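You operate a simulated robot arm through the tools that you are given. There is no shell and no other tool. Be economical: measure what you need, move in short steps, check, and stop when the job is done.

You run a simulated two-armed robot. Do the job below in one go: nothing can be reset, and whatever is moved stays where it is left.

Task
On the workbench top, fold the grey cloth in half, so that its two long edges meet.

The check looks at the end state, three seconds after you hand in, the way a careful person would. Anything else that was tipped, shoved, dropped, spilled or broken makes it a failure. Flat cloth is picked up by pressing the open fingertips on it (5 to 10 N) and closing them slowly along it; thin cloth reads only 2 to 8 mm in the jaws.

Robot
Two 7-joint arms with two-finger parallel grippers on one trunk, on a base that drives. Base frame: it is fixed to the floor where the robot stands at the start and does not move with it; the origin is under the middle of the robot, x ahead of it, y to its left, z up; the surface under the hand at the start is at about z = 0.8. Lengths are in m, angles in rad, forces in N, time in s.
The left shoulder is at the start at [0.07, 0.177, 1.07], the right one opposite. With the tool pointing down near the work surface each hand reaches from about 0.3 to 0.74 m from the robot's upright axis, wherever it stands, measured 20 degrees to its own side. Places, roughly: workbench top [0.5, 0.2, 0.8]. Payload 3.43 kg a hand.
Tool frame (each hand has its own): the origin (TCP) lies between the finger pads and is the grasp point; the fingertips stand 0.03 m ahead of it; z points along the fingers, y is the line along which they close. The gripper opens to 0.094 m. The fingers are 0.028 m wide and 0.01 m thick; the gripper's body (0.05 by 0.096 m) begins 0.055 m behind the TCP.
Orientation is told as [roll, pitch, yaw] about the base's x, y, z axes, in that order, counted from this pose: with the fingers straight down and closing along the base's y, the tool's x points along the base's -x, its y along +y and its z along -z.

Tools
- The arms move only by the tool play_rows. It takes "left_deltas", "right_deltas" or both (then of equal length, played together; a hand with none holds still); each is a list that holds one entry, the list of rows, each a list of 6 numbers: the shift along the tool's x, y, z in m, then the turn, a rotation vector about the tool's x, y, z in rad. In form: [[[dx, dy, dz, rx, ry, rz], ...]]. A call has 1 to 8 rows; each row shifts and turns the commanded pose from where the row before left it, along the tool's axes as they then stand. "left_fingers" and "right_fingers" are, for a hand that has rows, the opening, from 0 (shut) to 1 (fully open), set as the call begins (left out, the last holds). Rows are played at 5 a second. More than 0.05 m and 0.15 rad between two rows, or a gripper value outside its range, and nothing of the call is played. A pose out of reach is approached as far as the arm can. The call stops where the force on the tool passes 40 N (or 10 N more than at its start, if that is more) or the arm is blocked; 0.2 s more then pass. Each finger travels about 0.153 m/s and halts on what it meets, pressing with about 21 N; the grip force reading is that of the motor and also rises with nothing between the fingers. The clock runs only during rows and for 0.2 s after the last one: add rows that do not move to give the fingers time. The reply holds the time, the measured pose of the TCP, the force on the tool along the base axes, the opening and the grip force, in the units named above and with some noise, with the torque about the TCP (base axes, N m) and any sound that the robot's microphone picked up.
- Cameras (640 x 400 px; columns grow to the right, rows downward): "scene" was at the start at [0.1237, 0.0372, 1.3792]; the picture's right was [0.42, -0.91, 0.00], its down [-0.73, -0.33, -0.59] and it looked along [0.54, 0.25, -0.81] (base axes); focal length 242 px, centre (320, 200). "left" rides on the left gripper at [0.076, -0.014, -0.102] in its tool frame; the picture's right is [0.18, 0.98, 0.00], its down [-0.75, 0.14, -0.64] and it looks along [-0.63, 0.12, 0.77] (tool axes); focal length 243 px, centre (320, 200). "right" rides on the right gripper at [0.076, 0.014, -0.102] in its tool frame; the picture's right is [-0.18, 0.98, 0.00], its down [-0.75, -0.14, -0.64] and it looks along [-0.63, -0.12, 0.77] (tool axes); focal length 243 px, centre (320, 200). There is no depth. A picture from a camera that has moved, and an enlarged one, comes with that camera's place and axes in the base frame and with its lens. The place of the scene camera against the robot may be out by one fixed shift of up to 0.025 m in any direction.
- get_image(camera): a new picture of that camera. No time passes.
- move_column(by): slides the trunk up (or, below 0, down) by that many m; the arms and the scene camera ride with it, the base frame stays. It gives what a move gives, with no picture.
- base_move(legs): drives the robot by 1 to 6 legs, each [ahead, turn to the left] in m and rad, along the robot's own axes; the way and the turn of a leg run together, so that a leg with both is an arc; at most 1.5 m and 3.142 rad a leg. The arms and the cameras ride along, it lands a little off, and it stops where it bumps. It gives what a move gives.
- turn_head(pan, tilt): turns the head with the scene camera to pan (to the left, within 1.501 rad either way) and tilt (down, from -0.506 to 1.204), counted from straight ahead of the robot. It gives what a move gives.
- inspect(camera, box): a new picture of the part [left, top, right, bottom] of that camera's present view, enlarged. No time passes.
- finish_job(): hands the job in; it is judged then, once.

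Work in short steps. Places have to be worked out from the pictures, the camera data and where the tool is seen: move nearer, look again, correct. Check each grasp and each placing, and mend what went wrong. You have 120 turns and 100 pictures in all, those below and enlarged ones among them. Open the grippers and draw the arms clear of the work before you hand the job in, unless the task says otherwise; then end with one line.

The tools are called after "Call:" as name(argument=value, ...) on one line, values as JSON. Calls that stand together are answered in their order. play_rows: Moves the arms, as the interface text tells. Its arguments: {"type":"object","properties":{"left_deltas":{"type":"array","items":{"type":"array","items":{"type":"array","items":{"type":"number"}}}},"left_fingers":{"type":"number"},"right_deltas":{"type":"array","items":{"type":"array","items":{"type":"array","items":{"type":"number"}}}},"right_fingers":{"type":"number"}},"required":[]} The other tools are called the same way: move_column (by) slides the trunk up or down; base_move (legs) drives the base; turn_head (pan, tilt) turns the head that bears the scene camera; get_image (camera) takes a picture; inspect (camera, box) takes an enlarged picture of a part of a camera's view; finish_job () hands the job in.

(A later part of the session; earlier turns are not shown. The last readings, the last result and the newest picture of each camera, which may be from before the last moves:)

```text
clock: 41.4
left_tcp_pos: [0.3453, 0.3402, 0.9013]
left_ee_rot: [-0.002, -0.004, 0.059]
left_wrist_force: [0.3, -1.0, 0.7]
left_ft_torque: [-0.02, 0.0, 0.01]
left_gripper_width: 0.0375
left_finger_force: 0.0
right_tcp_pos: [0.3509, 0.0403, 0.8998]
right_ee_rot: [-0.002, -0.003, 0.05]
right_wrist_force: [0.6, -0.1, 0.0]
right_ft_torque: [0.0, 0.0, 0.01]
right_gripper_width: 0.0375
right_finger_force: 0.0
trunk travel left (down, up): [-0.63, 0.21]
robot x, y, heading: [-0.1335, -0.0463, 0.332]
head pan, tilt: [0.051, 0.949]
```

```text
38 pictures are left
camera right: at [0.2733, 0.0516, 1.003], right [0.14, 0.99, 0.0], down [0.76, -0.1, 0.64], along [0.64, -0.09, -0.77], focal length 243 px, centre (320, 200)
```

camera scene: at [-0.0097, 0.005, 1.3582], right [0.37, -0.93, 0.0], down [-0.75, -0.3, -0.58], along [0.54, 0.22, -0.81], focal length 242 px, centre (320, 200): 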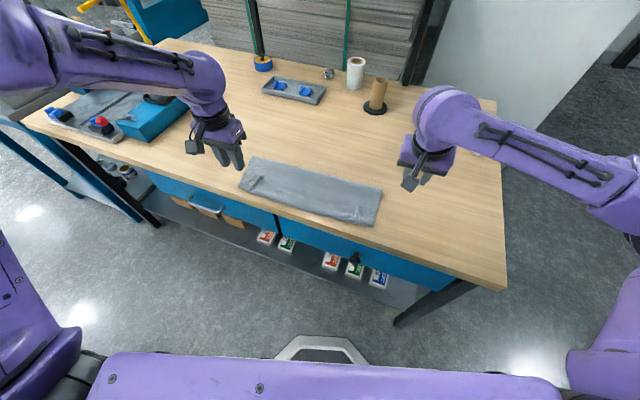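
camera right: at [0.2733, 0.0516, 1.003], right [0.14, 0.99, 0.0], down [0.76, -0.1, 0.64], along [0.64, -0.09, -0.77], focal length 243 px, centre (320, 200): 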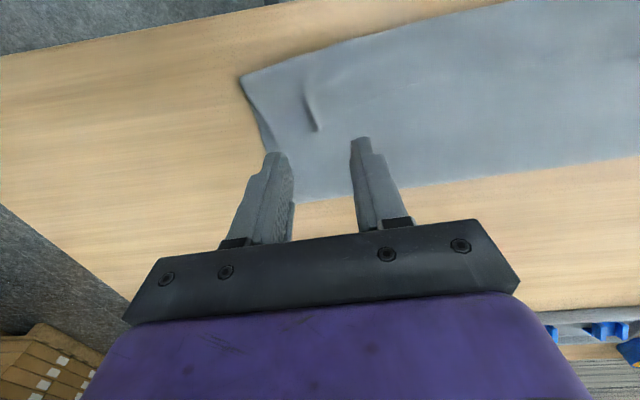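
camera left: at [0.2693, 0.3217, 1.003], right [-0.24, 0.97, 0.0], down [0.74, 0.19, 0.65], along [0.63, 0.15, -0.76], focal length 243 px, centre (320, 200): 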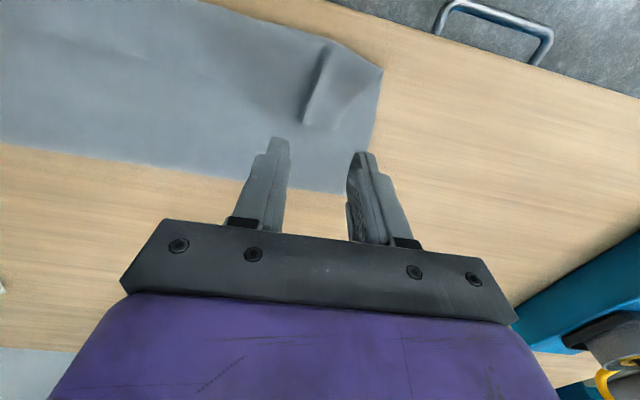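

Ridges located at (0.349, 0.333) and (0.356, 0.036), between the open fingers. I nudge sideways and descend over them.

Call:
play_rows(left_deltas=[[[0, -0.007, 0.02, 0, 0, 0], [0, 0, 0.02, 0, 0, 0], [0, 0, 0.016, 0, 0, 0], [0, 0, 0.008, 0, 0, 0], [0, 0, 0, 0, 0, 0]]], right_deltas=[[[0, -0.004, 0.02, 0, 0, 0], [0, 0, 0.02, 0, 0, 0], [0, 0, 0.016, 0, 0, 0], [0, 0, 0.008, 0, 0, 0], [0, 0, 0, 0, 0, 0]]])

Call:
get_image(camera="left")

Call:
get_image(camera="right")

```text
clock: 42.6
left_tcp_pos: [0.3453, 0.3337, 0.837]
left_ee_rot: [-0.001, -0.006, 0.058]
left_wrist_force: [0.1, -1.0, -0.7]
left_ft_torque: [0.01, -0.01, -0.02]
left_gripper_width: 0.038
left_finger_force: 0.1
right_tcp_pos: [0.3518, 0.0359, 0.8355]
right_ee_rot: [-0.004, -0.002, 0.049]
right_wrist_force: [1.0, -0.2, -0.5]
right_ft_torque: [-0.02, 0.03, -0.02]
right_gripper_width: 0.0376
right_finger_force: 0.0
trunk travel left (down, up): [-0.63, 0.21]
robot x, y, heading: [-0.1329, -0.0455, 0.336]
head pan, tilt: [0.051, 0.949]
```

```text
37 pictures are left
camera left: at [0.2703, 0.3157, 0.9399], right [-0.24, 0.97, 0.0], down [0.74, 0.19, 0.65], along [0.63, 0.15, -0.76], focal length 243 px, centre (320, 200)
```

left: 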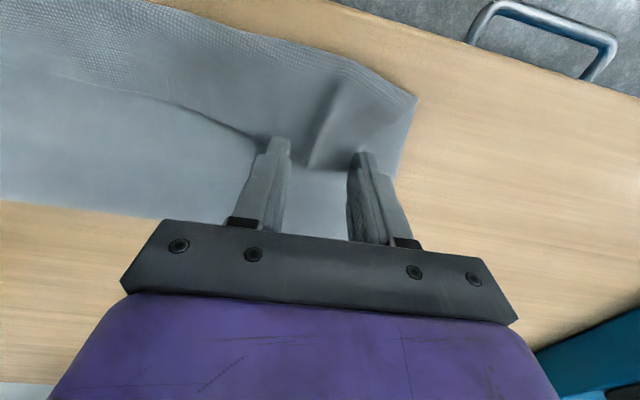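

```text
36 pictures are left
camera right: at [0.2737, 0.0468, 0.9384], right [0.13, 0.99, 0.0], down [0.76, -0.1, 0.64], along [0.64, -0.09, -0.77], focal length 243 px, centre (320, 200)
```

right: 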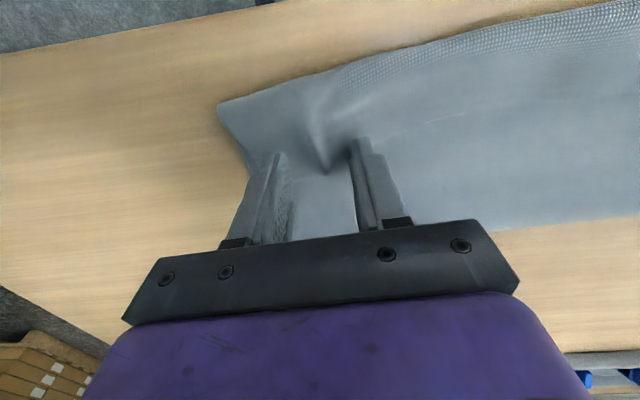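

The ridges sit between the fingers with the free edge right at the tips. I lower to light contact and close.

Call:
play_rows(left_deltas=[[[0, 0, 0.003, 0, 0, 0], [0, 0, 0, 0, 0, 0]]], right_deltas=[[[0, 0, 0.002, 0, 0, 0], [0, 0, 0, 0, 0, 0]]], left_fingers=0.22, right_fingers=0.22)

Call:
play_rows(left_deltas=[[[0, 0, 0, 0, 0, 0], [0, 0, 0, 0, 0, 0], [0, 0, 0, 0, 0, 0]]], right_deltas=[[[0, 0, 0, 0, 0, 0], [0, 0, 0, 0, 0, 0], [0, 0, 0, 0, 0, 0]]], left_fingers=0.0, right_fingers=0.0)

Call:
play_rows(left_deltas=[[[-0.01, 0, -0.02, 0, 0, 0], [-0.015, 0, -0.025, 0, 0, 0], [-0.02, 0, -0.025, 0, 0, 0], [0, 0, 0, 0, 0, 0]]], right_deltas=[[[-0.01, 0, -0.02, 0, 0, 0], [-0.015, 0, -0.025, 0, 0, 0], [-0.02, 0, -0.025, 0, 0, 0], [0, 0, 0, 0, 0, 0]]])

Call:
get_image(camera="left")

Call:
get_image(camera="right")

```text
clock: 43.2
left_tcp_pos: [0.3452, 0.3348, 0.8346]
left_ee_rot: [-0.001, -0.006, 0.058]
left_wrist_force: [0.2, -0.2, -0.1]
left_ft_torque: [0.0, 0.0, -0.01]
left_gripper_width: 0.0208
left_finger_force: 0.1
right_tcp_pos: [0.3509, 0.0358, 0.8341]
right_ee_rot: [-0.004, -0.002, 0.05]
right_wrist_force: [-0.3, -0.2, 0.3]
right_ft_torque: [-0.02, -0.02, -0.01]
right_gripper_width: 0.0206
right_finger_force: 0.0
trunk travel left (down, up): [-0.63, 0.21]
robot x, y, heading: [-0.1326, -0.0453, 0.33]
head pan, tilt: [0.051, 0.949]
```

```text
clock: 44.0
left_tcp_pos: [0.3468, 0.335, 0.8348]
left_ee_rot: [-0.002, -0.006, 0.059]
left_wrist_force: [0.3, -1.4, 0.1]
left_ft_torque: [0.0, -0.02, 0.0]
left_gripper_width: 0.0022
left_finger_force: 21.2
right_tcp_pos: [0.3518, 0.0362, 0.8344]
right_ee_rot: [-0.004, 0.001, 0.05]
right_wrist_force: [0.5, 0.5, 0.2]
right_ft_torque: [0.0, 0.01, -0.01]
right_gripper_width: 0.0018
right_finger_force: 21.2
trunk travel left (down, up): [-0.63, 0.21]
robot x, y, heading: [-0.1306, -0.0437, 0.334]
head pan, tilt: [0.051, 0.949]
```

```text
clock: 45.0
left_tcp_pos: [0.3911, 0.3377, 0.9039]
left_ee_rot: [-0.003, -0.005, 0.059]
left_wrist_force: [0.6, -0.4, 0.9]
left_ft_torque: [0.02, 0.05, 0.01]
left_gripper_width: 0.0024
left_finger_force: 21.0
right_tcp_pos: [0.3973, 0.0387, 0.9033]
right_ee_rot: [-0.004, -0.001, 0.052]
right_wrist_force: [-0.7, -0.4, -1.0]
right_ft_torque: [-0.01, 0.0, 0.01]
right_gripper_width: 0.0024
right_finger_force: 20.7
trunk travel left (down, up): [-0.63, 0.21]
robot x, y, heading: [-0.1313, -0.0437, 0.329]
head pan, tilt: [0.051, 0.949]
```

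```text
35 pictures are left
camera left: at [0.3152, 0.3184, 1.0055], right [-0.24, 0.97, 0.0], down [0.74, 0.19, 0.65], along [0.63, 0.15, -0.76], focal length 243 px, centre (320, 200)
```

left: 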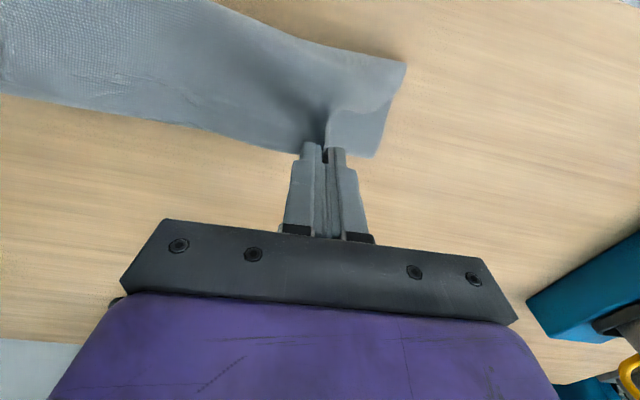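

```text
34 pictures are left
camera right: at [0.32, 0.0506, 1.0062], right [0.13, 0.99, 0.0], down [0.76, -0.1, 0.64], along [0.64, -0.09, -0.77], focal length 243 px, centre (320, 200)
```

right: 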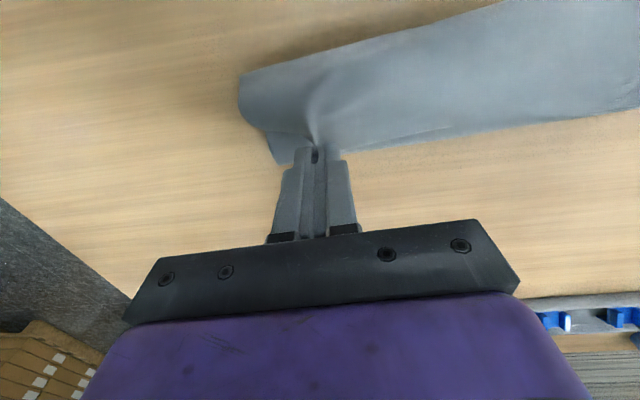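

Both hold the single-layer edge. I lift high and carry it forward to open the cloth and drag the whole piece about 5 cm further onto the bench.

Call:
play_rows(left_deltas=[[[-0.034, -0.002, -0.0132, 0, 0, 0], [-0.034, -0.002, -0.0132, 0, 0, 0], [-0.034, -0.002, -0.0132, 0, 0, 0], [-0.034, -0.002, -0.0132, 0, 0, 0], [-0.034, -0.002, -0.0132, 0, 0, 0], [0, 0, 0, 0, 0, 0]]], right_deltas=[[[-0.0376, -0.002, -0.0132, 0, 0, 0], [-0.0376, -0.002, -0.0132, 0, 0, 0], [-0.0376, -0.002, -0.0132, 0, 0, 0], [-0.0376, -0.002, -0.0132, 0, 0, 0], [-0.0376, -0.002, -0.0132, 0, 0, 0], [0, 0, 0, 0, 0, 0]]])

Call:
get_image(camera="scene")

```text
clock: 46.4
left_tcp_pos: [0.4627, 0.3382, 0.935]
left_ee_rot: [-0.007, -0.009, 0.06]
left_wrist_force: [7.0, -20.5, 2.4]
left_ft_torque: [-0.66, -0.2, 0.25]
left_gripper_width: 0.0027
left_finger_force: 20.8
left hand out of reach, approached as far as the arm can: row 3, 4, 5
right_tcp_pos: [0.5607, 0.0333, 0.9627]
right_ee_rot: [0.0, 0.0, 0.05]
right_wrist_force: [-7.7, 20.2, -2.2]
right_ft_torque: [0.62, 0.17, -0.18]
right_gripper_width: 0.0023
right_finger_force: 21.4
right hand out of reach, approached as far as the arm can: row 5
trunk travel left (down, up): [-0.63, 0.21]
robot x, y, heading: [-0.1323, -0.0412, 0.334]
head pan, tilt: [0.051, 0.949]
```

```text
33 pictures are left
camera scene: at [-0.0109, 0.0046, 1.3584], right [0.37, -0.93, 0.0], down [-0.75, -0.3, -0.58], along [0.54, 0.22, -0.81], focal length 242 px, centre (320, 200)
```

scene: 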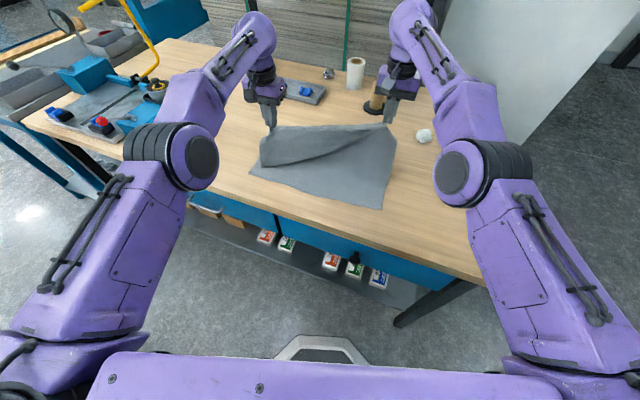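

The left hand ran out of reach and tension rose. I bring the right hand back level, then drive forward 8 cm, which carries both hands along.

Call:
play_rows(right_deltas=[[[0.03, 0.002, 0.008, 0, 0, 0], [0.03, 0.002, 0.008, 0, 0, 0], [0.015, 0, 0.008, 0, 0, 0], [0, 0, 0, 0, 0, 0]]])

Call:
base_move(legs=[[0.08, 0]])

Call:
get_image(camera="scene")

```text
clock: 47.4
left_tcp_pos: [0.4633, 0.3414, 0.9343]
left_ee_rot: [-0.001, -0.003, 0.06]
left_wrist_force: [0.3, 0.3, -0.8]
left_ft_torque: [-0.01, 0.02, -0.01]
left_gripper_width: 0.002
left_finger_force: 21.2
right_tcp_pos: [0.5454, 0.0598, 0.9492]
right_ee_rot: [-0.005, 0.0, 0.048]
right_wrist_force: [0.5, -0.4, 0.7]
right_ft_torque: [0.01, 0.04, -0.02]
right_gripper_width: 0.0021
right_finger_force: 21.2
right hand out of reach, approached as far as the arm can: row 1, 2, 3
trunk travel left (down, up): [-0.63, 0.21]
robot x, y, heading: [-0.1326, -0.0456, 0.33]
head pan, tilt: [0.051, 0.949]
```

```text
clock: 48.5
left_tcp_pos: [0.534, 0.3632, 0.9396]
left_ee_rot: [0.0, -0.015, 0.061]
left_wrist_force: [-1.1, -0.2, 0.7]
left_ft_torque: [0.02, -0.05, 0.01]
left_gripper_width: 0.002
left_finger_force: 20.5
right_tcp_pos: [0.6171, 0.0837, 0.956]
right_ee_rot: [-0.002, -0.008, 0.048]
right_wrist_force: [-0.9, -0.1, 0.9]
right_ft_torque: [0.03, -0.1, 0.01]
right_gripper_width: 0.0021
right_finger_force: 21.1
trunk travel left (down, up): [-0.63, 0.21]
robot x, y, heading: [-0.058, -0.0195, 0.331]
head pan, tilt: [0.051, 0.949]
```

```text
32 pictures are left
camera scene: at [0.0572, 0.0276, 1.3593], right [0.37, -0.93, 0.0], down [-0.75, -0.3, -0.59], along [0.55, 0.22, -0.81], focal length 242 px, centre (320, 200)
```

scene: 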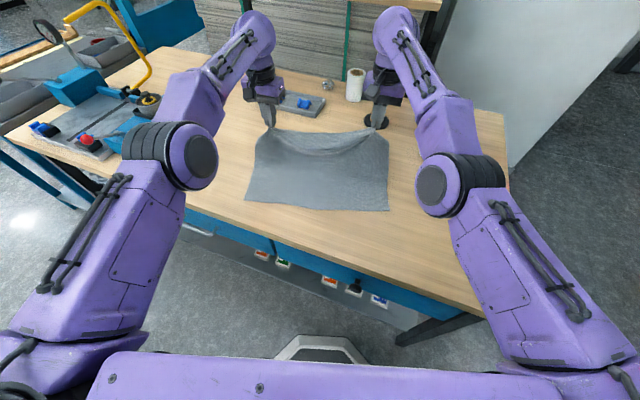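

Dragging rotated the cloth: the near edge now runs from (0.346, 0.372) to (0.456, -0.016), i.e. about 0.28 rad, nearly aligned with the robot's heading, which suits me. I yaw both hands to match and begin pitching forward.

Call:
play_rows(left_deltas=[[[0, 0, 0, 0, 0, -0.11], [0, 0, 0, 0, 0, -0.11], [0, 0, 0, 0, -0.13, 0], [0, 0, 0, 0, -0.13, 0], [0, 0, 0, 0, -0.13, 0], [0, 0, 0, 0, -0.13, 0], [0, 0, 0, 0, 0, 0]]], right_deltas=[[[0, 0, 0, 0, 0, -0.115], [0, 0, 0, 0, 0, -0.115], [0, 0, 0, 0, -0.13, 0], [0, 0, 0, 0, -0.13, 0], [0, 0, 0, 0, -0.13, 0], [0, 0, 0, 0, -0.13, 0], [0, 0, 0, 0, 0, 0]]])

Call:
play_rows(left_deltas=[[[0, 0, 0, 0, -0.13, 0], [0, 0, 0, 0, -0.13, 0], [0, 0, 0, 0, -0.13, 0], [0, 0, 0, 0, -0.13, 0], [0, 0, 0, 0, 0, 0]]], right_deltas=[[[0, 0, 0, 0, -0.13, 0], [0, 0, 0, 0, -0.13, 0], [0, 0, 0, 0, -0.13, 0], [0, 0, 0, 0, -0.13, 0], [0, 0, 0, 0, 0, 0]]])

Call:
get_image(camera="scene")

```text
clock: 50.1
left_tcp_pos: [0.5386, 0.3666, 0.9364]
left_ee_rot: [-0.001, -0.527, 0.281]
left_wrist_force: [0.4, 0.9, 0.1]
left_ft_torque: [0.0, 0.01, -0.02]
left_gripper_width: 0.0021
left_finger_force: 20.9
right_tcp_pos: [0.6988, 0.1351, 0.9642]
right_ee_rot: [-0.002, -0.519, 0.284]
right_wrist_force: [-0.4, 0.5, -0.5]
right_ft_torque: [-0.02, 0.0, -0.03]
right_gripper_width: 0.0026
right_finger_force: 21.6
right hand out of reach, approached as far as the arm can: row 3, 4, 5, 6
trunk travel left (down, up): [-0.63, 0.21]
robot x, y, heading: [-0.059, -0.0243, 0.329]
head pan, tilt: [0.051, 0.949]
```

```text
clock: 51.3
left_tcp_pos: [0.5381, 0.365, 0.9356]
left_ee_rot: [-0.004, -1.048, 0.285]
left_wrist_force: [0.3, 0.1, -0.1]
left_ft_torque: [-0.04, 0.01, -0.02]
left_gripper_width: 0.0024
left_finger_force: 21.3
right_tcp_pos: [0.7569, 0.1751, 0.9697]
right_ee_rot: [-0.01, -1.042, 0.287]
right_wrist_force: [0.2, 0.0, 0.1]
right_ft_torque: [0.02, -0.02, -0.02]
right_gripper_width: 0.0023
right_finger_force: 20.9
right hand out of reach, approached as far as the arm can: row 1, 2, 3, 4
trunk travel left (down, up): [-0.63, 0.21]
robot x, y, heading: [-0.0576, -0.0183, 0.331]
head pan, tilt: [0.051, 0.949]
```

```text
31 pictures are left
camera scene: at [0.0649, 0.0304, 1.3583], right [0.37, -0.93, 0.0], down [-0.75, -0.3, -0.58], along [0.54, 0.22, -0.81], focal length 242 px, centre (320, 200)
```

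scene: 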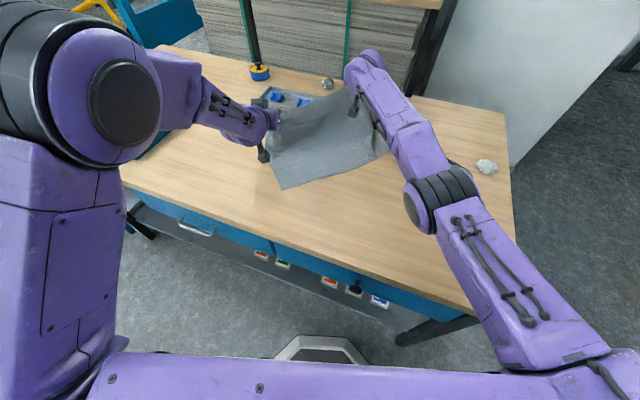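

The right arm drifted far forward while out of reach, pulling the cloth askew. Before moving it I check its surroundings for the roll and tube.

Call:
get_image(camera="right")

Call:
inspect(camera="scene", box=[220, 50, 460, 200])

```text
30 pictures are left
camera right: at [0.6305, 0.1549, 0.9562], right [-0.18, 0.97, 0.15], down [-0.13, -0.18, 0.98], along [0.97, 0.16, 0.16], focal length 243 px, centre (320, 200)
```

right: 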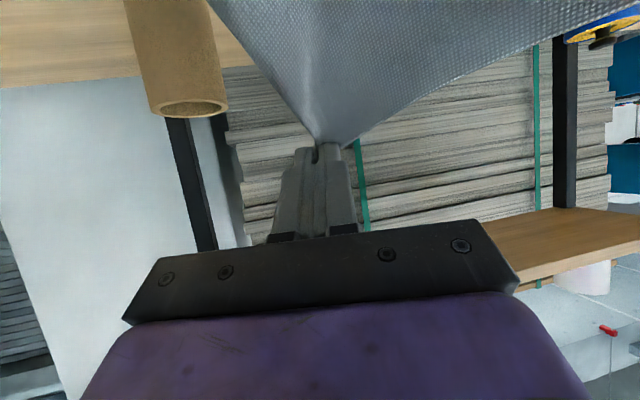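

```text
2.67 times, centred on (340, 125) of scene
camera zoom: at [0.0649, 0.0304, 1.3583], right [0.37, -0.93, 0.0], down [-0.75, -0.3, -0.58], along [0.54, 0.22, -0.81], focal length 646 px, centre (267, 400)
```

zoom: 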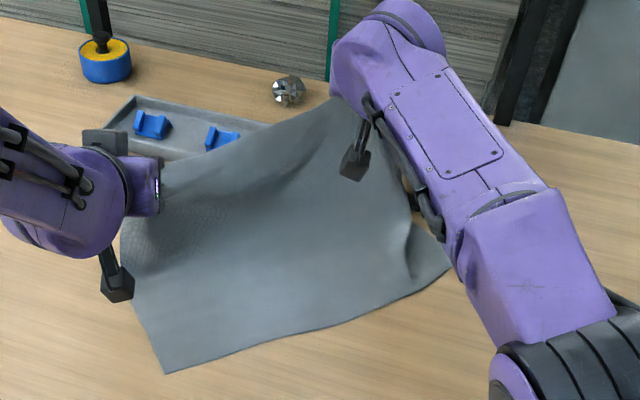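

The tube and tray are undisturbed, and the tube stands to the right of the hand. I pull the right hand straight back first, then sideways.

Call:
play_rows(right_deltas=[[[0.017, 0, -0.035, 0, 0, 0], [0.022, 0, -0.035, 0, 0, 0], [0.022, -0.01, -0.035, 0, 0, 0], [0.02, -0.015, -0.033, 0, 0, 0], [0, -0.02, 0, 0, 0, 0], [0, 0, 0, 0, 0, 0]]])

Call:
get_image(camera="scene")

```text
clock: 52.7
left_tcp_pos: [0.5385, 0.3647, 0.9353]
left_ee_rot: [-0.008, -1.047, 0.284]
left_wrist_force: [0.0, -0.6, 0.8]
left_ft_torque: [0.02, -0.01, -0.01]
left_gripper_width: 0.002
left_finger_force: 21.4
right_tcp_pos: [0.7487, 0.1863, 0.9758]
right_ee_rot: [-0.008, -1.041, 0.289]
right_wrist_force: [-0.4, -0.4, 0.4]
right_ft_torque: [0.01, 0.0, 0.01]
right_gripper_width: 0.0023
right_finger_force: 21.3
right hand out of reach, approached as far as the arm can: row 1, 2, 3, 4, 5
trunk travel left (down, up): [-0.63, 0.21]
robot x, y, heading: [-0.0545, -0.019, 0.332]
head pan, tilt: [0.051, 0.949]
```

```text
28 pictures are left
camera scene: at [0.0649, 0.0309, 1.3583], right [0.37, -0.93, 0.0], down [-0.75, -0.3, -0.58], along [0.54, 0.22, -0.81], focal length 242 px, centre (320, 200)
```

scene: 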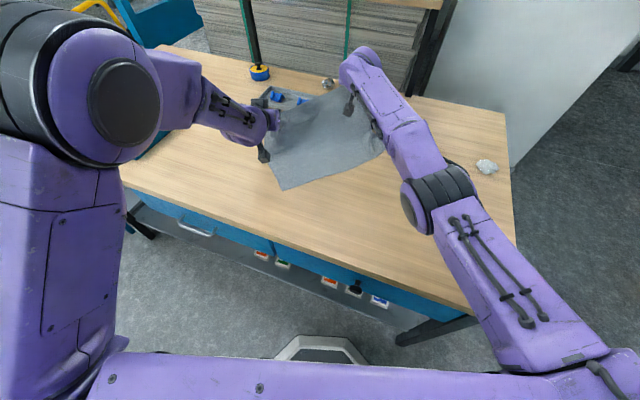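

The right wrist is at a limit while pitched. I unpitch it first and then draw it back.

Call:
play_rows(right_deltas=[[[0, 0, 0, 0, 0.13, 0], [0, 0, 0, 0, 0.13, 0], [0, 0, 0, 0, 0.13, 0], [0, 0, 0, 0, 0.13, 0], [0, 0, 0, 0, 0.13, 0], [0, 0, 0, 0, 0.13, 0], [0, 0, 0, 0, 0.13, 0], [0, 0, 0, 0, 0.13, 0]]])

Call:
play_rows(right_deltas=[[[0.03, -0.005, 0, 0, 0, 0], [0.03, -0.01, 0, 0, 0, 0], [0.03, -0.01, 0, 0, 0, 0], [0.03, -0.01, 0, 0, 0, 0]]])

```text
clock: 54.5
left_tcp_pos: [0.5373, 0.3699, 0.9354]
left_ee_rot: [0.0, -1.046, 0.289]
left_wrist_force: [-1.3, 5.3, -0.1]
left_ft_torque: [-0.19, -0.09, -0.4]
left_gripper_width: 0.0019
left_finger_force: 20.9
right_tcp_pos: [0.6457, 0.038, 0.963]
right_ee_rot: [-0.014, 0.002, 0.276]
right_wrist_force: [1.5, -3.3, 0.5]
right_ft_torque: [0.25, 0.18, 0.0]
right_gripper_width: 0.0
right_finger_force: 21.0
right hand out of reach, approached as far as the arm can: row 1, 2, 3, 4, 5, 6, 7, 8
trunk travel left (down, up): [-0.63, 0.21]
robot x, y, heading: [-0.0568, -0.0194, 0.333]
head pan, tilt: [0.051, 0.949]
```

```text
clock: 55.5
left_tcp_pos: [0.5371, 0.3642, 0.9364]
left_ee_rot: [-0.006, -1.05, 0.285]
left_wrist_force: [0.4, -0.8, 0.1]
left_ft_torque: [0.0, 0.01, 0.01]
left_gripper_width: 0.0022
left_finger_force: 20.7
right_tcp_pos: [0.5376, -0.0249, 0.9622]
right_ee_rot: [-0.003, -0.001, 0.279]
right_wrist_force: [0.2, -0.6, -0.4]
right_ft_torque: [0.02, -0.02, 0.01]
right_gripper_width: 0.0
right_finger_force: 20.7
trunk travel left (down, up): [-0.63, 0.21]
robot x, y, heading: [-0.0561, -0.0179, 0.333]
head pan, tilt: [0.051, 0.949]
```

The right hand lost the cloth. I look at the state.

Call:
get_image(camera="scene")

```text
27 pictures are left
camera scene: at [0.0637, 0.0294, 1.3585], right [0.37, -0.93, 0.0], down [-0.75, -0.3, -0.58], along [0.54, 0.22, -0.81], focal length 242 px, centre (320, 200)
```

scene: 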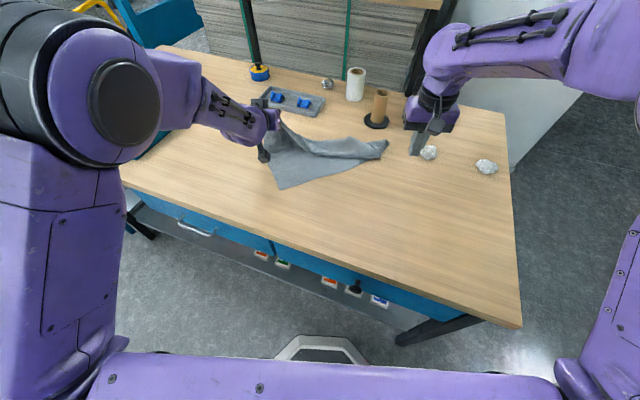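

Everything else is intact. Better idea for the refold: pinch with the fingers closing across the edge, so that a forward-tilted hand leaves the sheet running the right way. First I must flatten the cloth, so I zoom in to find its corners.

Call:
inspect(camera="scene", box=[240, 90, 410, 200])

```text
3.64 times, centred on (325, 145) of scene
camera zoom: at [0.0637, 0.0294, 1.3585], right [0.37, -0.93, 0.0], down [-0.75, -0.3, -0.58], along [0.54, 0.22, -0.81], focal length 881 px, centre (302, 400)
```

zoom: 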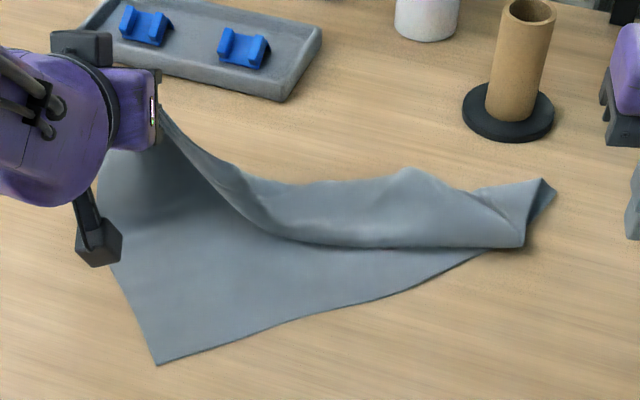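

Near corners are at about (0.41, 0.294) and (0.73, 0.045), with the far-right corner flipped over on top. New plan: grip the near edge (sheet away from me), lift the whole cloth to hang free, lay its lower half forward, then bring the held edge back on top, which gives the right orientation. First I set down and release the left corner.

Call:
play_rows(left_deltas=[[[0.036, 0, 0.02, 0, 0, 0], [0.036, 0, 0.02, 0, 0, 0], [0, 0, 0, 0, 0, 0]]])

Call:
play_rows(left_deltas=[[[0, 0, 0, 0, 0, 0], [0, 0, -0.03, 0, 0, 0], [-0.02, 0, -0.035, 0, 0, 0], [-0.04, 0, 0, 0, 0.13, 0], [-0.03, 0, 0, 0, 0.13, 0], [0, 0, 0, 0, 0.13, 0], [0, 0, 0, 0, 0.13, 0], [0, 0, 0, 0, 0.13, 0]]], left_fingers=0.5)

Call:
play_rows(left_deltas=[[[0, 0, 0, 0, 0.13, 0], [0, 0, 0, 0, 0.13, 0], [0, 0, 0, 0, 0.13, 0]]])

Call:
get_image(camera="scene")

```text
clock: 56.3
left_tcp_pos: [0.5371, 0.3639, 0.8524]
left_ee_rot: [-0.005, -1.045, 0.282]
left_wrist_force: [0.0, -1.1, -0.4]
left_ft_torque: [-0.01, 0.01, 0.0]
left_gripper_width: 0.002
left_finger_force: 20.6
right_tcp_pos: [0.5373, -0.0241, 0.9617]
right_ee_rot: [-0.003, 0.0, 0.279]
right_wrist_force: [-0.6, -0.5, -0.1]
right_ft_torque: [-0.04, 0.02, -0.02]
right_gripper_width: 0.0001
right_finger_force: 20.9
trunk travel left (down, up): [-0.63, 0.21]
robot x, y, heading: [-0.0554, -0.017, 0.328]
head pan, tilt: [0.051, 0.949]
```

```text
clock: 58.1
left_tcp_pos: [0.53, 0.363, 0.9609]
left_ee_rot: [-0.004, -0.394, 0.281]
left_wrist_force: [0.1, 0.3, 0.3]
left_ft_torque: [0.01, 0.0, 0.0]
left_gripper_width: 0.0469
left_finger_force: 0.0
right_tcp_pos: [0.5397, -0.0237, 0.9607]
right_ee_rot: [-0.004, 0.003, 0.278]
right_wrist_force: [1.5, -0.6, 0.1]
right_ft_torque: [-0.03, -0.01, -0.03]
right_gripper_width: 0.0
right_finger_force: 21.4
trunk travel left (down, up): [-0.63, 0.21]
robot x, y, heading: [-0.0573, -0.016, 0.333]
head pan, tilt: [0.051, 0.949]
```

```text
clock: 58.9
left_tcp_pos: [0.53, 0.3627, 0.9588]
left_ee_rot: [-0.003, -0.002, 0.282]
left_wrist_force: [0.4, -0.4, -0.1]
left_ft_torque: [-0.02, -0.02, -0.01]
left_gripper_width: 0.047
left_finger_force: 0.1
right_tcp_pos: [0.5386, -0.0233, 0.9616]
right_ee_rot: [-0.002, 0.001, 0.279]
right_wrist_force: [-0.1, 0.2, 0.3]
right_ft_torque: [0.0, -0.01, 0.0]
right_gripper_width: 0.0002
right_finger_force: 21.8
trunk travel left (down, up): [-0.63, 0.21]
robot x, y, heading: [-0.0563, -0.0187, 0.326]
head pan, tilt: [0.051, 0.949]
```

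```text
25 pictures are left
camera scene: at [0.0666, 0.031, 1.3581], right [0.37, -0.93, 0.0], down [-0.76, -0.3, -0.58], along [0.54, 0.22, -0.81], focal length 242 px, centre (320, 200)
```

scene: 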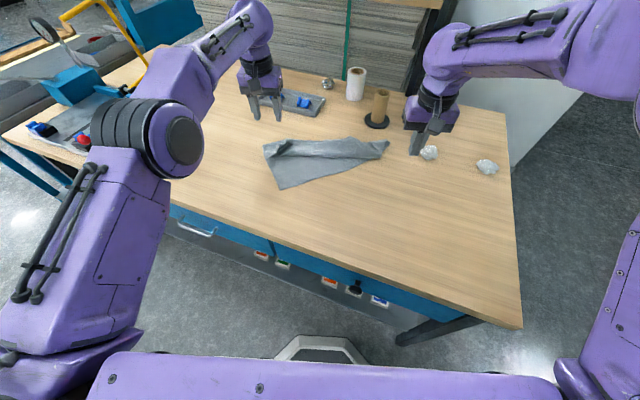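

The left corner region is flat and open. I yaw the left hand to the edge direction (about 0.8 rad) and bring it above the near-left corner.

Call:
play_rows(left_deltas=[[[0, 0, 0, 0, 0, -0.13], [0, 0, 0, 0, 0, -0.13], [0, 0, 0, 0, 0, -0.13], [0, 0, 0, 0, 0, -0.13], [0.0397, -0.0013, 0.0197, 0, 0, 0], [0.0397, -0.0013, 0.0197, 0, 0, 0], [0.0397, -0.0013, 0.0197, 0, 0, 0], [0, 0, 0, 0, 0, 0]]], left_fingers=0.4)

Call:
get_image(camera="left")

```text
clock: 60.7
left_tcp_pos: [0.4493, 0.2733, 0.9016]
left_ee_rot: [-0.005, -0.004, 0.799]
left_wrist_force: [0.0, 0.5, 1.0]
left_ft_torque: [-0.05, 0.0, 0.0]
left_gripper_width: 0.0372
left_finger_force: 0.0
right_tcp_pos: [0.5381, -0.0229, 0.9626]
right_ee_rot: [-0.003, 0.0, 0.279]
right_wrist_force: [0.2, 0.0, -0.8]
right_ft_torque: [-0.01, 0.01, 0.03]
right_gripper_width: 0.0
right_finger_force: 21.0
trunk travel left (down, up): [-0.63, 0.21]
robot x, y, heading: [-0.0522, -0.0176, 0.332]
head pan, tilt: [0.051, 0.949]
```

```text
24 pictures are left
camera left: at [0.4067, 0.208, 1.0038], right [-0.83, 0.55, -0.01], down [0.42, 0.64, 0.64], along [0.36, 0.53, -0.76], focal length 243 px, centre (320, 200)
```

left: 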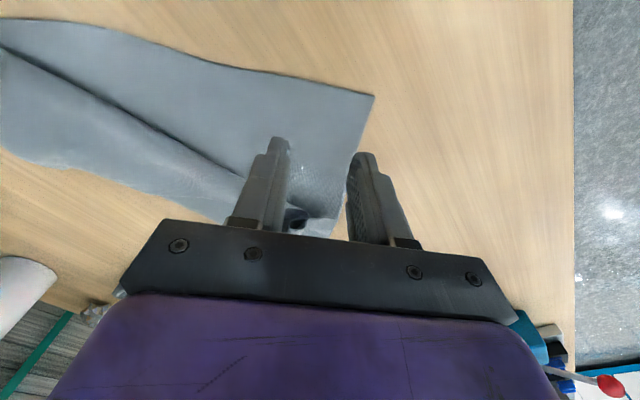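

Corner at (0.406, 0.282). I shift 14 mm toward the edge and descend.

Call:
play_rows(left_deltas=[[[0.014, 0, 0.02, 0, 0, 0], [0, 0, 0.02, 0, 0, 0], [0, 0, 0.02, 0, 0, 0], [0, 0, 0.007, 0, 0, 0], [0, 0, 0.002, 0, 0, 0], [0, 0, 0, 0, 0, 0]]], left_fingers=0.35)

Call:
play_rows(left_deltas=[[[0, 0, 0.001, 0, 0, 0], [0, 0, 0.0005, 0, 0, 0], [0, 0, 0, 0, 0, 0]]])

```text
clock: 62.1
left_tcp_pos: [0.4407, 0.2644, 0.8328]
left_ee_rot: [-0.007, -0.003, 0.798]
left_wrist_force: [-1.6, -0.2, 0.2]
left_ft_torque: [-0.02, -0.01, 0.0]
left_gripper_width: 0.033
left_finger_force: 0.1
right_tcp_pos: [0.5394, -0.0236, 0.962]
right_ee_rot: [-0.004, -0.002, 0.28]
right_wrist_force: [-0.1, 0.3, 0.1]
right_ft_torque: [-0.01, -0.03, 0.04]
right_gripper_width: 0.0
right_finger_force: 21.2
trunk travel left (down, up): [-0.63, 0.21]
robot x, y, heading: [-0.0586, -0.0195, 0.33]
head pan, tilt: [0.051, 0.949]
```

```text
clock: 62.9
left_tcp_pos: [0.4405, 0.2644, 0.8318]
left_ee_rot: [-0.005, -0.005, 0.8]
left_wrist_force: [1.0, 0.1, 2.6]
left_ft_torque: [-0.02, 0.02, -0.01]
left_gripper_width: 0.0329
left_finger_force: 0.1
right_tcp_pos: [0.5384, -0.0233, 0.9622]
right_ee_rot: [-0.005, -0.001, 0.278]
right_wrist_force: [0.3, 0.1, 0.6]
right_ft_torque: [-0.01, 0.02, -0.03]
right_gripper_width: 0.0002
right_finger_force: 21.5
trunk travel left (down, up): [-0.63, 0.21]
robot x, y, heading: [-0.055, -0.0213, 0.327]
head pan, tilt: [0.051, 0.949]
```

Contact at 2.6 N; I press slightly more and close in stages, then lift a little.

Call:
play_rows(left_deltas=[[[0, 0, 0.001, 0, 0, 0], [0, 0, 0, 0, 0, 0]]], left_fingers=0.24)

Call:
play_rows(left_deltas=[[[0, 0, 0, 0, 0, 0]]], left_fingers=0.13)

Call:
play_rows(left_deltas=[[[0, 0, 0, 0, 0, 0], [0, 0, 0, 0, 0, 0], [0, 0, 0, 0, 0, 0], [0, 0, -0.02, 0, 0, 0], [0, 0, -0.02, 0, 0, 0], [0, 0, 0, 0, 0, 0]]], left_fingers=0.0)

```text
clock: 63.5
left_tcp_pos: [0.4397, 0.2643, 0.832]
left_ee_rot: [-0.008, -0.007, 0.8]
left_wrist_force: [1.7, 0.5, 8.4]
left_ft_torque: [0.04, 0.03, 0.01]
left_gripper_width: 0.0221
left_finger_force: 0.0
right_tcp_pos: [0.5382, -0.0246, 0.9631]
right_ee_rot: [-0.004, 0.0, 0.278]
right_wrist_force: [-0.6, 0.8, 0.8]
right_ft_torque: [-0.03, 0.0, 0.01]
right_gripper_width: 0.0002
right_finger_force: 20.8
trunk travel left (down, up): [-0.63, 0.21]
robot x, y, heading: [-0.0566, -0.0205, 0.328]
head pan, tilt: [0.051, 0.949]
```

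```text
clock: 63.9
left_tcp_pos: [0.4388, 0.2652, 0.8312]
left_ee_rot: [-0.007, -0.006, 0.798]
left_wrist_force: [0.4, 0.4, 9.7]
left_ft_torque: [0.02, 0.05, -0.02]
left_gripper_width: 0.0114
left_finger_force: 0.0
right_tcp_pos: [0.538, -0.0242, 0.962]
right_ee_rot: [-0.003, 0.0, 0.279]
right_wrist_force: [1.1, -0.2, 0.4]
right_ft_torque: [-0.01, -0.01, 0.01]
right_gripper_width: 0.0001
right_finger_force: 21.3
trunk travel left (down, up): [-0.63, 0.21]
robot x, y, heading: [-0.0561, -0.0205, 0.332]
head pan, tilt: [0.051, 0.949]
```

```text
clock: 65.3
left_tcp_pos: [0.4403, 0.2632, 0.8705]
left_ee_rot: [-0.006, -0.003, 0.798]
left_wrist_force: [0.2, -0.1, 0.5]
left_ft_torque: [0.02, 0.0, -0.03]
left_gripper_width: 0.0024
left_finger_force: 20.7
right_tcp_pos: [0.5386, -0.0241, 0.9613]
right_ee_rot: [-0.002, -0.002, 0.28]
right_wrist_force: [1.5, -0.2, 0.0]
right_ft_torque: [0.01, 0.05, 0.01]
right_gripper_width: 0.0
right_finger_force: 21.4
trunk travel left (down, up): [-0.63, 0.21]
robot x, y, heading: [-0.0563, -0.0216, 0.326]
head pan, tilt: [0.051, 0.949]
```

Left corner is held. I drag it left along the edge so the far right end of that edge trails nearer.

Call:
play_rows(left_deltas=[[[-0.0212, 0.0345, 0, 0, 0, 0], [-0.0212, 0.0345, 0, 0, 0, 0], [-0.0212, 0.0345, 0, 0, 0, 0], [-0.0212, 0.0345, 0, 0, 0, 0], [0, 0, 0, 0, 0, 0]]])

Call:
inspect(camera="scene", box=[220, 80, 420, 210])

```text
clock: 66.5
left_tcp_pos: [0.4012, 0.4219, 0.8689]
left_ee_rot: [-0.006, -0.006, 0.799]
left_wrist_force: [-0.3, 0.6, -0.1]
left_ft_torque: [0.03, -0.01, 0.01]
left_gripper_width: 0.0024
left_finger_force: 21.0
right_tcp_pos: [0.5402, -0.0244, 0.9616]
right_ee_rot: [-0.003, 0.002, 0.28]
right_wrist_force: [-0.6, 0.9, -0.3]
right_ft_torque: [-0.01, 0.02, -0.02]
right_gripper_width: 0.0001
right_finger_force: 21.3
trunk travel left (down, up): [-0.63, 0.21]
robot x, y, heading: [-0.0535, -0.019, 0.327]
head pan, tilt: [0.051, 0.949]
```

```text
3.08 times, centred on (320, 145) of scene
camera zoom: at [0.0653, 0.0291, 1.3583], right [0.37, -0.93, 0.0], down [-0.76, -0.3, -0.58], along [0.54, 0.22, -0.81], focal length 746 px, centre (320, 369)
```

zoom: 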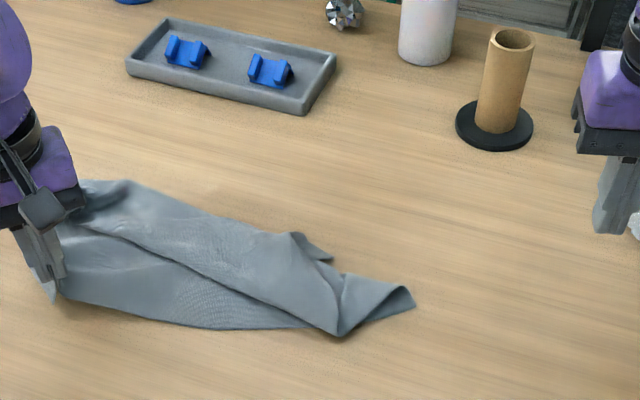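

Now the right end of the near edge is at about (0.53, 0.118), well within reach. I bring the right hand over it, yawed about 0.9 rad.

Call:
play_rows(right_deltas=[[[0, 0, 0, 0, 0, -0.15], [0, 0, 0, 0, 0, -0.15], [0, 0, 0, 0, 0, -0.15], [0, 0, 0, 0, 0, -0.15], [-0.029, 0.032, 0.015, 0, 0, 0], [-0.029, 0.032, 0.015, 0, 0, 0], [-0.029, 0.032, 0.015, 0, 0, 0], [-0.029, 0.032, 0.015, 0, 0, 0]]], right_fingers=0.35)

Call:
get_image(camera="right")

```text
clock: 68.3
left_tcp_pos: [0.3989, 0.4223, 0.8684]
left_ee_rot: [-0.008, -0.003, 0.8]
left_wrist_force: [-0.2, 0.3, -0.1]
left_ft_torque: [0.01, 0.04, 0.01]
left_gripper_width: 0.0023
left_finger_force: 20.6
right_tcp_pos: [0.514, 0.1477, 0.9004]
right_ee_rot: [-0.005, 0.002, 0.879]
right_wrist_force: [0.4, 0.4, -1.0]
right_ft_torque: [-0.06, -0.01, 0.0]
right_gripper_width: 0.0329
right_finger_force: 0.0
trunk travel left (down, up): [-0.63, 0.21]
robot x, y, heading: [-0.0591, -0.0252, 0.328]
head pan, tilt: [0.051, 0.949]
```

```text
22 pictures are left
camera right: at [0.4529, 0.0995, 1.0044], right [-0.64, 0.77, 0.0], down [0.59, 0.49, 0.64], along [0.49, 0.41, -0.77], focal length 243 px, centre (320, 200)
```

right: 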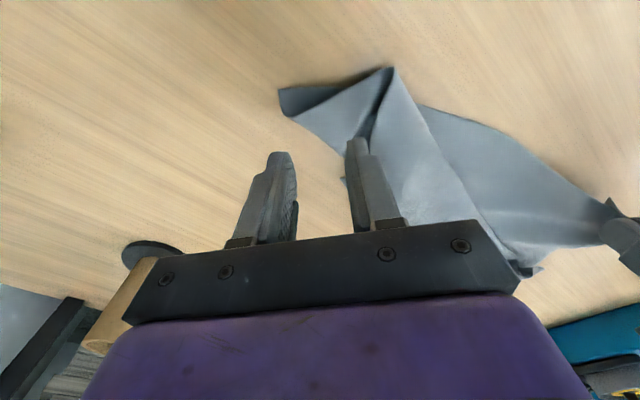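

Near-right corner at (0.516, 0.112); the pinch point will be (0.497, 0.141), clear of the flipped flap. I shift and descend.

Call:
play_rows(right_deltas=[[[0.0162, 0.0087, 0.018, 0, 0, 0], [0, 0, 0.018, 0, 0, 0], [0, 0, 0.018, 0, 0, 0], [0, 0, 0.01, 0, 0, 0], [0, 0, 0.0035, 0, 0, 0], [0, 0, 0, 0, 0, 0]]])

Call:
get_image(camera="right")

```text
clock: 69.7
left_tcp_pos: [0.3998, 0.4216, 0.8689]
left_ee_rot: [-0.007, -0.004, 0.798]
left_wrist_force: [0.1, 0.4, 0.4]
left_ft_torque: [-0.02, -0.01, -0.04]
left_gripper_width: 0.0022
left_finger_force: 20.8
right_tcp_pos: [0.4973, 0.1381, 0.8345]
right_ee_rot: [-0.003, 0.001, 0.88]
right_wrist_force: [-0.8, 0.0, 1.4]
right_ft_torque: [0.0, -0.01, 0.0]
right_gripper_width: 0.0327
right_finger_force: 0.1
trunk travel left (down, up): [-0.63, 0.21]
robot x, y, heading: [-0.0566, -0.0223, 0.331]
head pan, tilt: [0.051, 0.949]
```

```text
21 pictures are left
camera right: at [0.4372, 0.0908, 0.9378], right [-0.64, 0.77, 0.0], down [0.59, 0.49, 0.64], along [0.49, 0.41, -0.77], focal length 243 px, centre (320, 200)
```

right: 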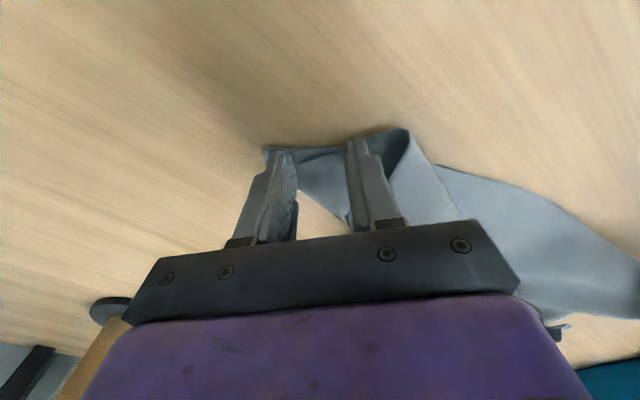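

Fingers straddle the corner with the edge under their near side. I press lightly and close in stages.

Call:
play_rows(right_deltas=[[[0, 0, 0.0015, 0, 0, 0], [0, 0, 0.0015, 0, 0, 0], [0, 0, 0, 0, 0, 0]]])

Call:
play_rows(right_deltas=[[[0, 0, 0.0005, 0, 0, 0], [0, 0, 0, 0, 0, 0]]], right_fingers=0.22)

Call:
play_rows(right_deltas=[[[0, 0, 0, 0, 0, 0]]], right_fingers=0.12)

Call:
play_rows(right_deltas=[[[0, 0, 0, 0, 0, 0], [0, 0, 0, 0, 0, 0], [0, 0, 0, 0, 0, 0], [0, 0, -0.02, 0, 0, 0], [0, 0, -0.02, 0, 0, 0], [0, 0, 0, 0, 0, 0]]], right_fingers=0.0)

Call:
get_image(camera="right")

```text
clock: 70.5
left_tcp_pos: [0.3999, 0.4211, 0.8683]
left_ee_rot: [-0.008, -0.005, 0.798]
left_wrist_force: [0.8, 0.3, -0.5]
left_ft_torque: [-0.01, 0.0, 0.0]
left_gripper_width: 0.0025
left_finger_force: 21.0
right_tcp_pos: [0.4974, 0.1398, 0.8327]
right_ee_rot: [-0.004, 0.001, 0.879]
right_wrist_force: [1.9, 0.7, 7.5]
right_ft_torque: [0.14, -0.03, 0.0]
right_gripper_width: 0.0326
right_finger_force: 0.1
trunk travel left (down, up): [-0.63, 0.21]
robot x, y, heading: [-0.0597, -0.0195, 0.329]
head pan, tilt: [0.051, 0.949]
```

```text
clock: 71.1
left_tcp_pos: [0.4001, 0.421, 0.8702]
left_ee_rot: [-0.007, -0.007, 0.798]
left_wrist_force: [-0.9, -0.3, 0.1]
left_ft_torque: [0.0, -0.01, -0.02]
left_gripper_width: 0.002
left_finger_force: 21.0
right_tcp_pos: [0.4962, 0.1392, 0.8318]
right_ee_rot: [-0.006, 0.002, 0.88]
right_wrist_force: [2.6, 0.5, 14.2]
right_ft_torque: [0.16, 0.01, -0.01]
right_gripper_width: 0.02
right_finger_force: 0.1
trunk travel left (down, up): [-0.63, 0.21]
robot x, y, heading: [-0.0587, -0.0192, 0.328]
head pan, tilt: [0.051, 0.949]
```

```text
clock: 71.5
left_tcp_pos: [0.3998, 0.4207, 0.8694]
left_ee_rot: [-0.007, -0.007, 0.799]
left_wrist_force: [0.5, 0.8, 1.2]
left_ft_torque: [-0.03, 0.03, 0.02]
left_gripper_width: 0.0023
left_finger_force: 21.1
right_tcp_pos: [0.4961, 0.1397, 0.8331]
right_ee_rot: [-0.005, -0.001, 0.88]
right_wrist_force: [1.8, 1.4, 17.3]
right_ft_torque: [0.15, -0.04, -0.02]
right_gripper_width: 0.01
right_finger_force: 0.1
trunk travel left (down, up): [-0.63, 0.21]
robot x, y, heading: [-0.0566, -0.0208, 0.329]
head pan, tilt: [0.051, 0.949]
```

```text
clock: 72.9
left_tcp_pos: [0.401, 0.422, 0.8679]
left_ee_rot: [-0.005, -0.003, 0.798]
left_wrist_force: [0.3, -0.4, -0.3]
left_ft_torque: [-0.01, 0.0, -0.01]
left_gripper_width: 0.0023
left_finger_force: 21.1
right_tcp_pos: [0.4974, 0.1386, 0.87]
right_ee_rot: [-0.004, 0.003, 0.881]
right_wrist_force: [-0.1, -0.1, -0.3]
right_ft_torque: [-0.01, 0.07, 0.01]
right_gripper_width: 0.0032
right_finger_force: 21.0
trunk travel left (down, up): [-0.63, 0.21]
robot x, y, heading: [-0.0598, -0.0216, 0.336]
head pan, tilt: [0.051, 0.949]
```

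```text
20 pictures are left
camera right: at [0.4367, 0.0902, 0.9738], right [-0.64, 0.77, 0.0], down [0.59, 0.49, 0.64], along [0.49, 0.41, -0.77], focal length 243 px, centre (320, 200)
```

right: 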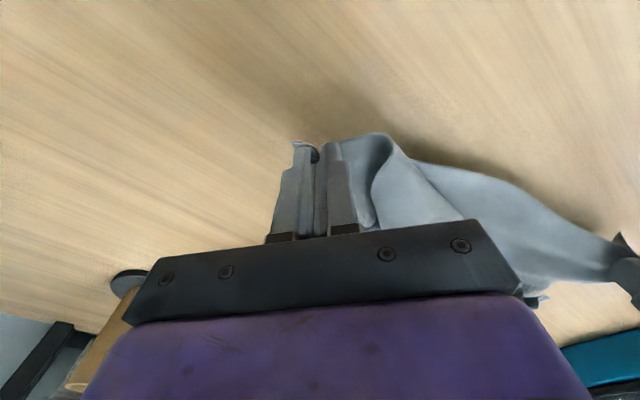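

Both hands hold the near edge, and they happen to lie exactly square to the robot's heading. I turn the hands square, shift slightly toward the centre, and raise the trunk 0.2 m so the cloth hangs free.

Call:
play_rows(left_deltas=[[[0, 0, -0.01, 0, 0, 0.1175], [0, 0, -0.01, 0, 0, 0.1175], [0, 0, -0.01, 0, 0, 0.1175], [0, 0, -0.01, 0, 0, 0.1175], [0, -0.028, -0.02, 0, 0, 0], [0, -0.027, -0.02, 0, 0, 0], [0, 0, 0, 0, 0, 0]]], right_deltas=[[[0, 0, -0.01, 0, 0, 0.1375], [0, 0, -0.01, 0, 0, 0.1375], [0, 0, -0.01, 0, 0, 0.1375], [0, 0, -0.01, 0, 0, 0.1375], [0, -0.032, -0.02, 0, 0, 0], [0, -0.031, -0.02, 0, 0, 0], [0, 0, 0, 0, 0, 0]]])

Call:
move_column(by=0.17)

Call:
get_image(camera="scene")

```text
clock: 74.5
left_tcp_pos: [0.4168, 0.3714, 0.9502]
left_ee_rot: [-0.004, -0.005, 0.329]
left_wrist_force: [-0.1, -1.2, -0.2]
left_ft_torque: [-0.01, 0.04, 0.02]
left_gripper_width: 0.0022
left_finger_force: 21.4
right_tcp_pos: [0.5155, 0.0808, 0.9503]
right_ee_rot: [-0.005, 0.002, 0.33]
right_wrist_force: [0.4, 0.4, 0.8]
right_ft_torque: [0.0, 0.0, 0.06]
right_gripper_width: 0.0031
right_finger_force: 21.0
trunk travel left (down, up): [-0.63, 0.21]
robot x, y, heading: [-0.0555, -0.0197, 0.329]
head pan, tilt: [0.051, 0.949]
```

```text
clock: 76.4
left_tcp_pos: [0.4168, 0.3718, 1.1216]
left_ee_rot: [-0.003, -0.007, 0.33]
left_wrist_force: [0.9, -0.9, -0.6]
left_ft_torque: [-0.02, 0.0, 0.05]
left_gripper_width: 0.0022
left_finger_force: 21.1
right_tcp_pos: [0.5168, 0.0798, 1.12]
right_ee_rot: [-0.003, 0.0, 0.331]
right_wrist_force: [0.4, 1.0, -0.2]
right_ft_torque: [0.0, -0.02, 0.05]
right_gripper_width: 0.003
right_finger_force: 21.6
trunk travel left (down, up): [-0.8, 0.04]
robot x, y, heading: [-0.0561, -0.0193, 0.332]
head pan, tilt: [0.051, 0.949]
```

```text
19 pictures are left
camera scene: at [0.0654, 0.0304, 1.5282], right [0.37, -0.93, 0.0], down [-0.76, -0.3, -0.58], along [0.54, 0.22, -0.81], focal length 242 px, centre (320, 200)
```

scene: 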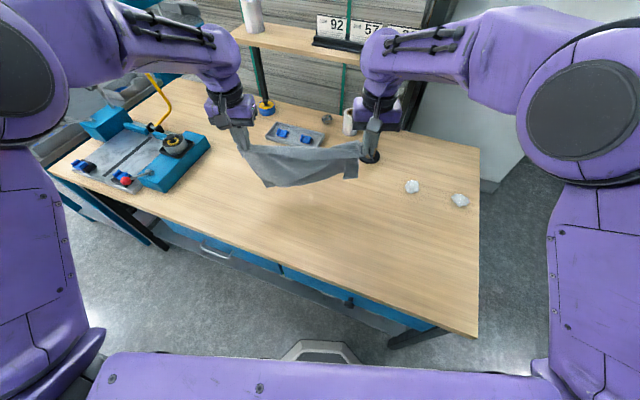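

Call:
inspect(camera="scene", box=[210, 100, 410, 210])

Call:
get_image(camera="right")

```text
3.20 times, centred on (310, 155) of scene
camera zoom: at [0.0654, 0.0304, 1.5282], right [0.37, -0.93, 0.0], down [-0.76, -0.3, -0.58], along [0.54, 0.22, -0.81], focal length 775 px, centre (352, 344)
```

zoom: 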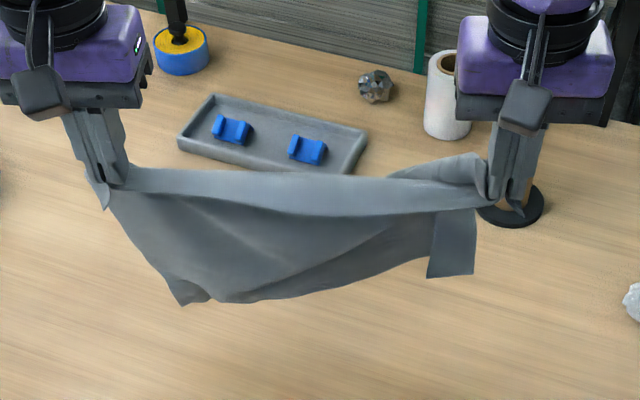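

```text
17 pictures are left
camera right: at [0.4386, 0.0691, 1.223], right [-0.14, 0.99, 0.0], down [0.76, 0.11, 0.64], along [0.64, 0.09, -0.77], focal length 243 px, centre (320, 200)
```

right: 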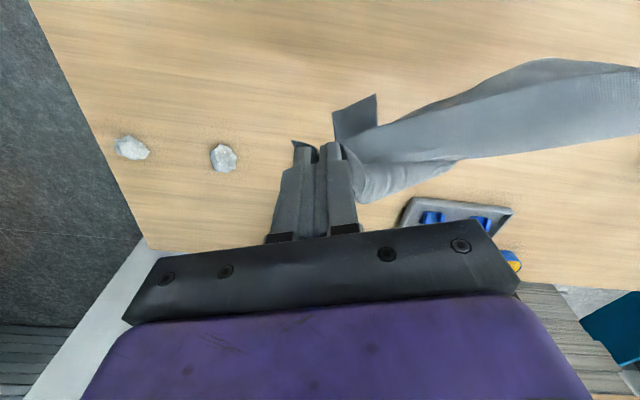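

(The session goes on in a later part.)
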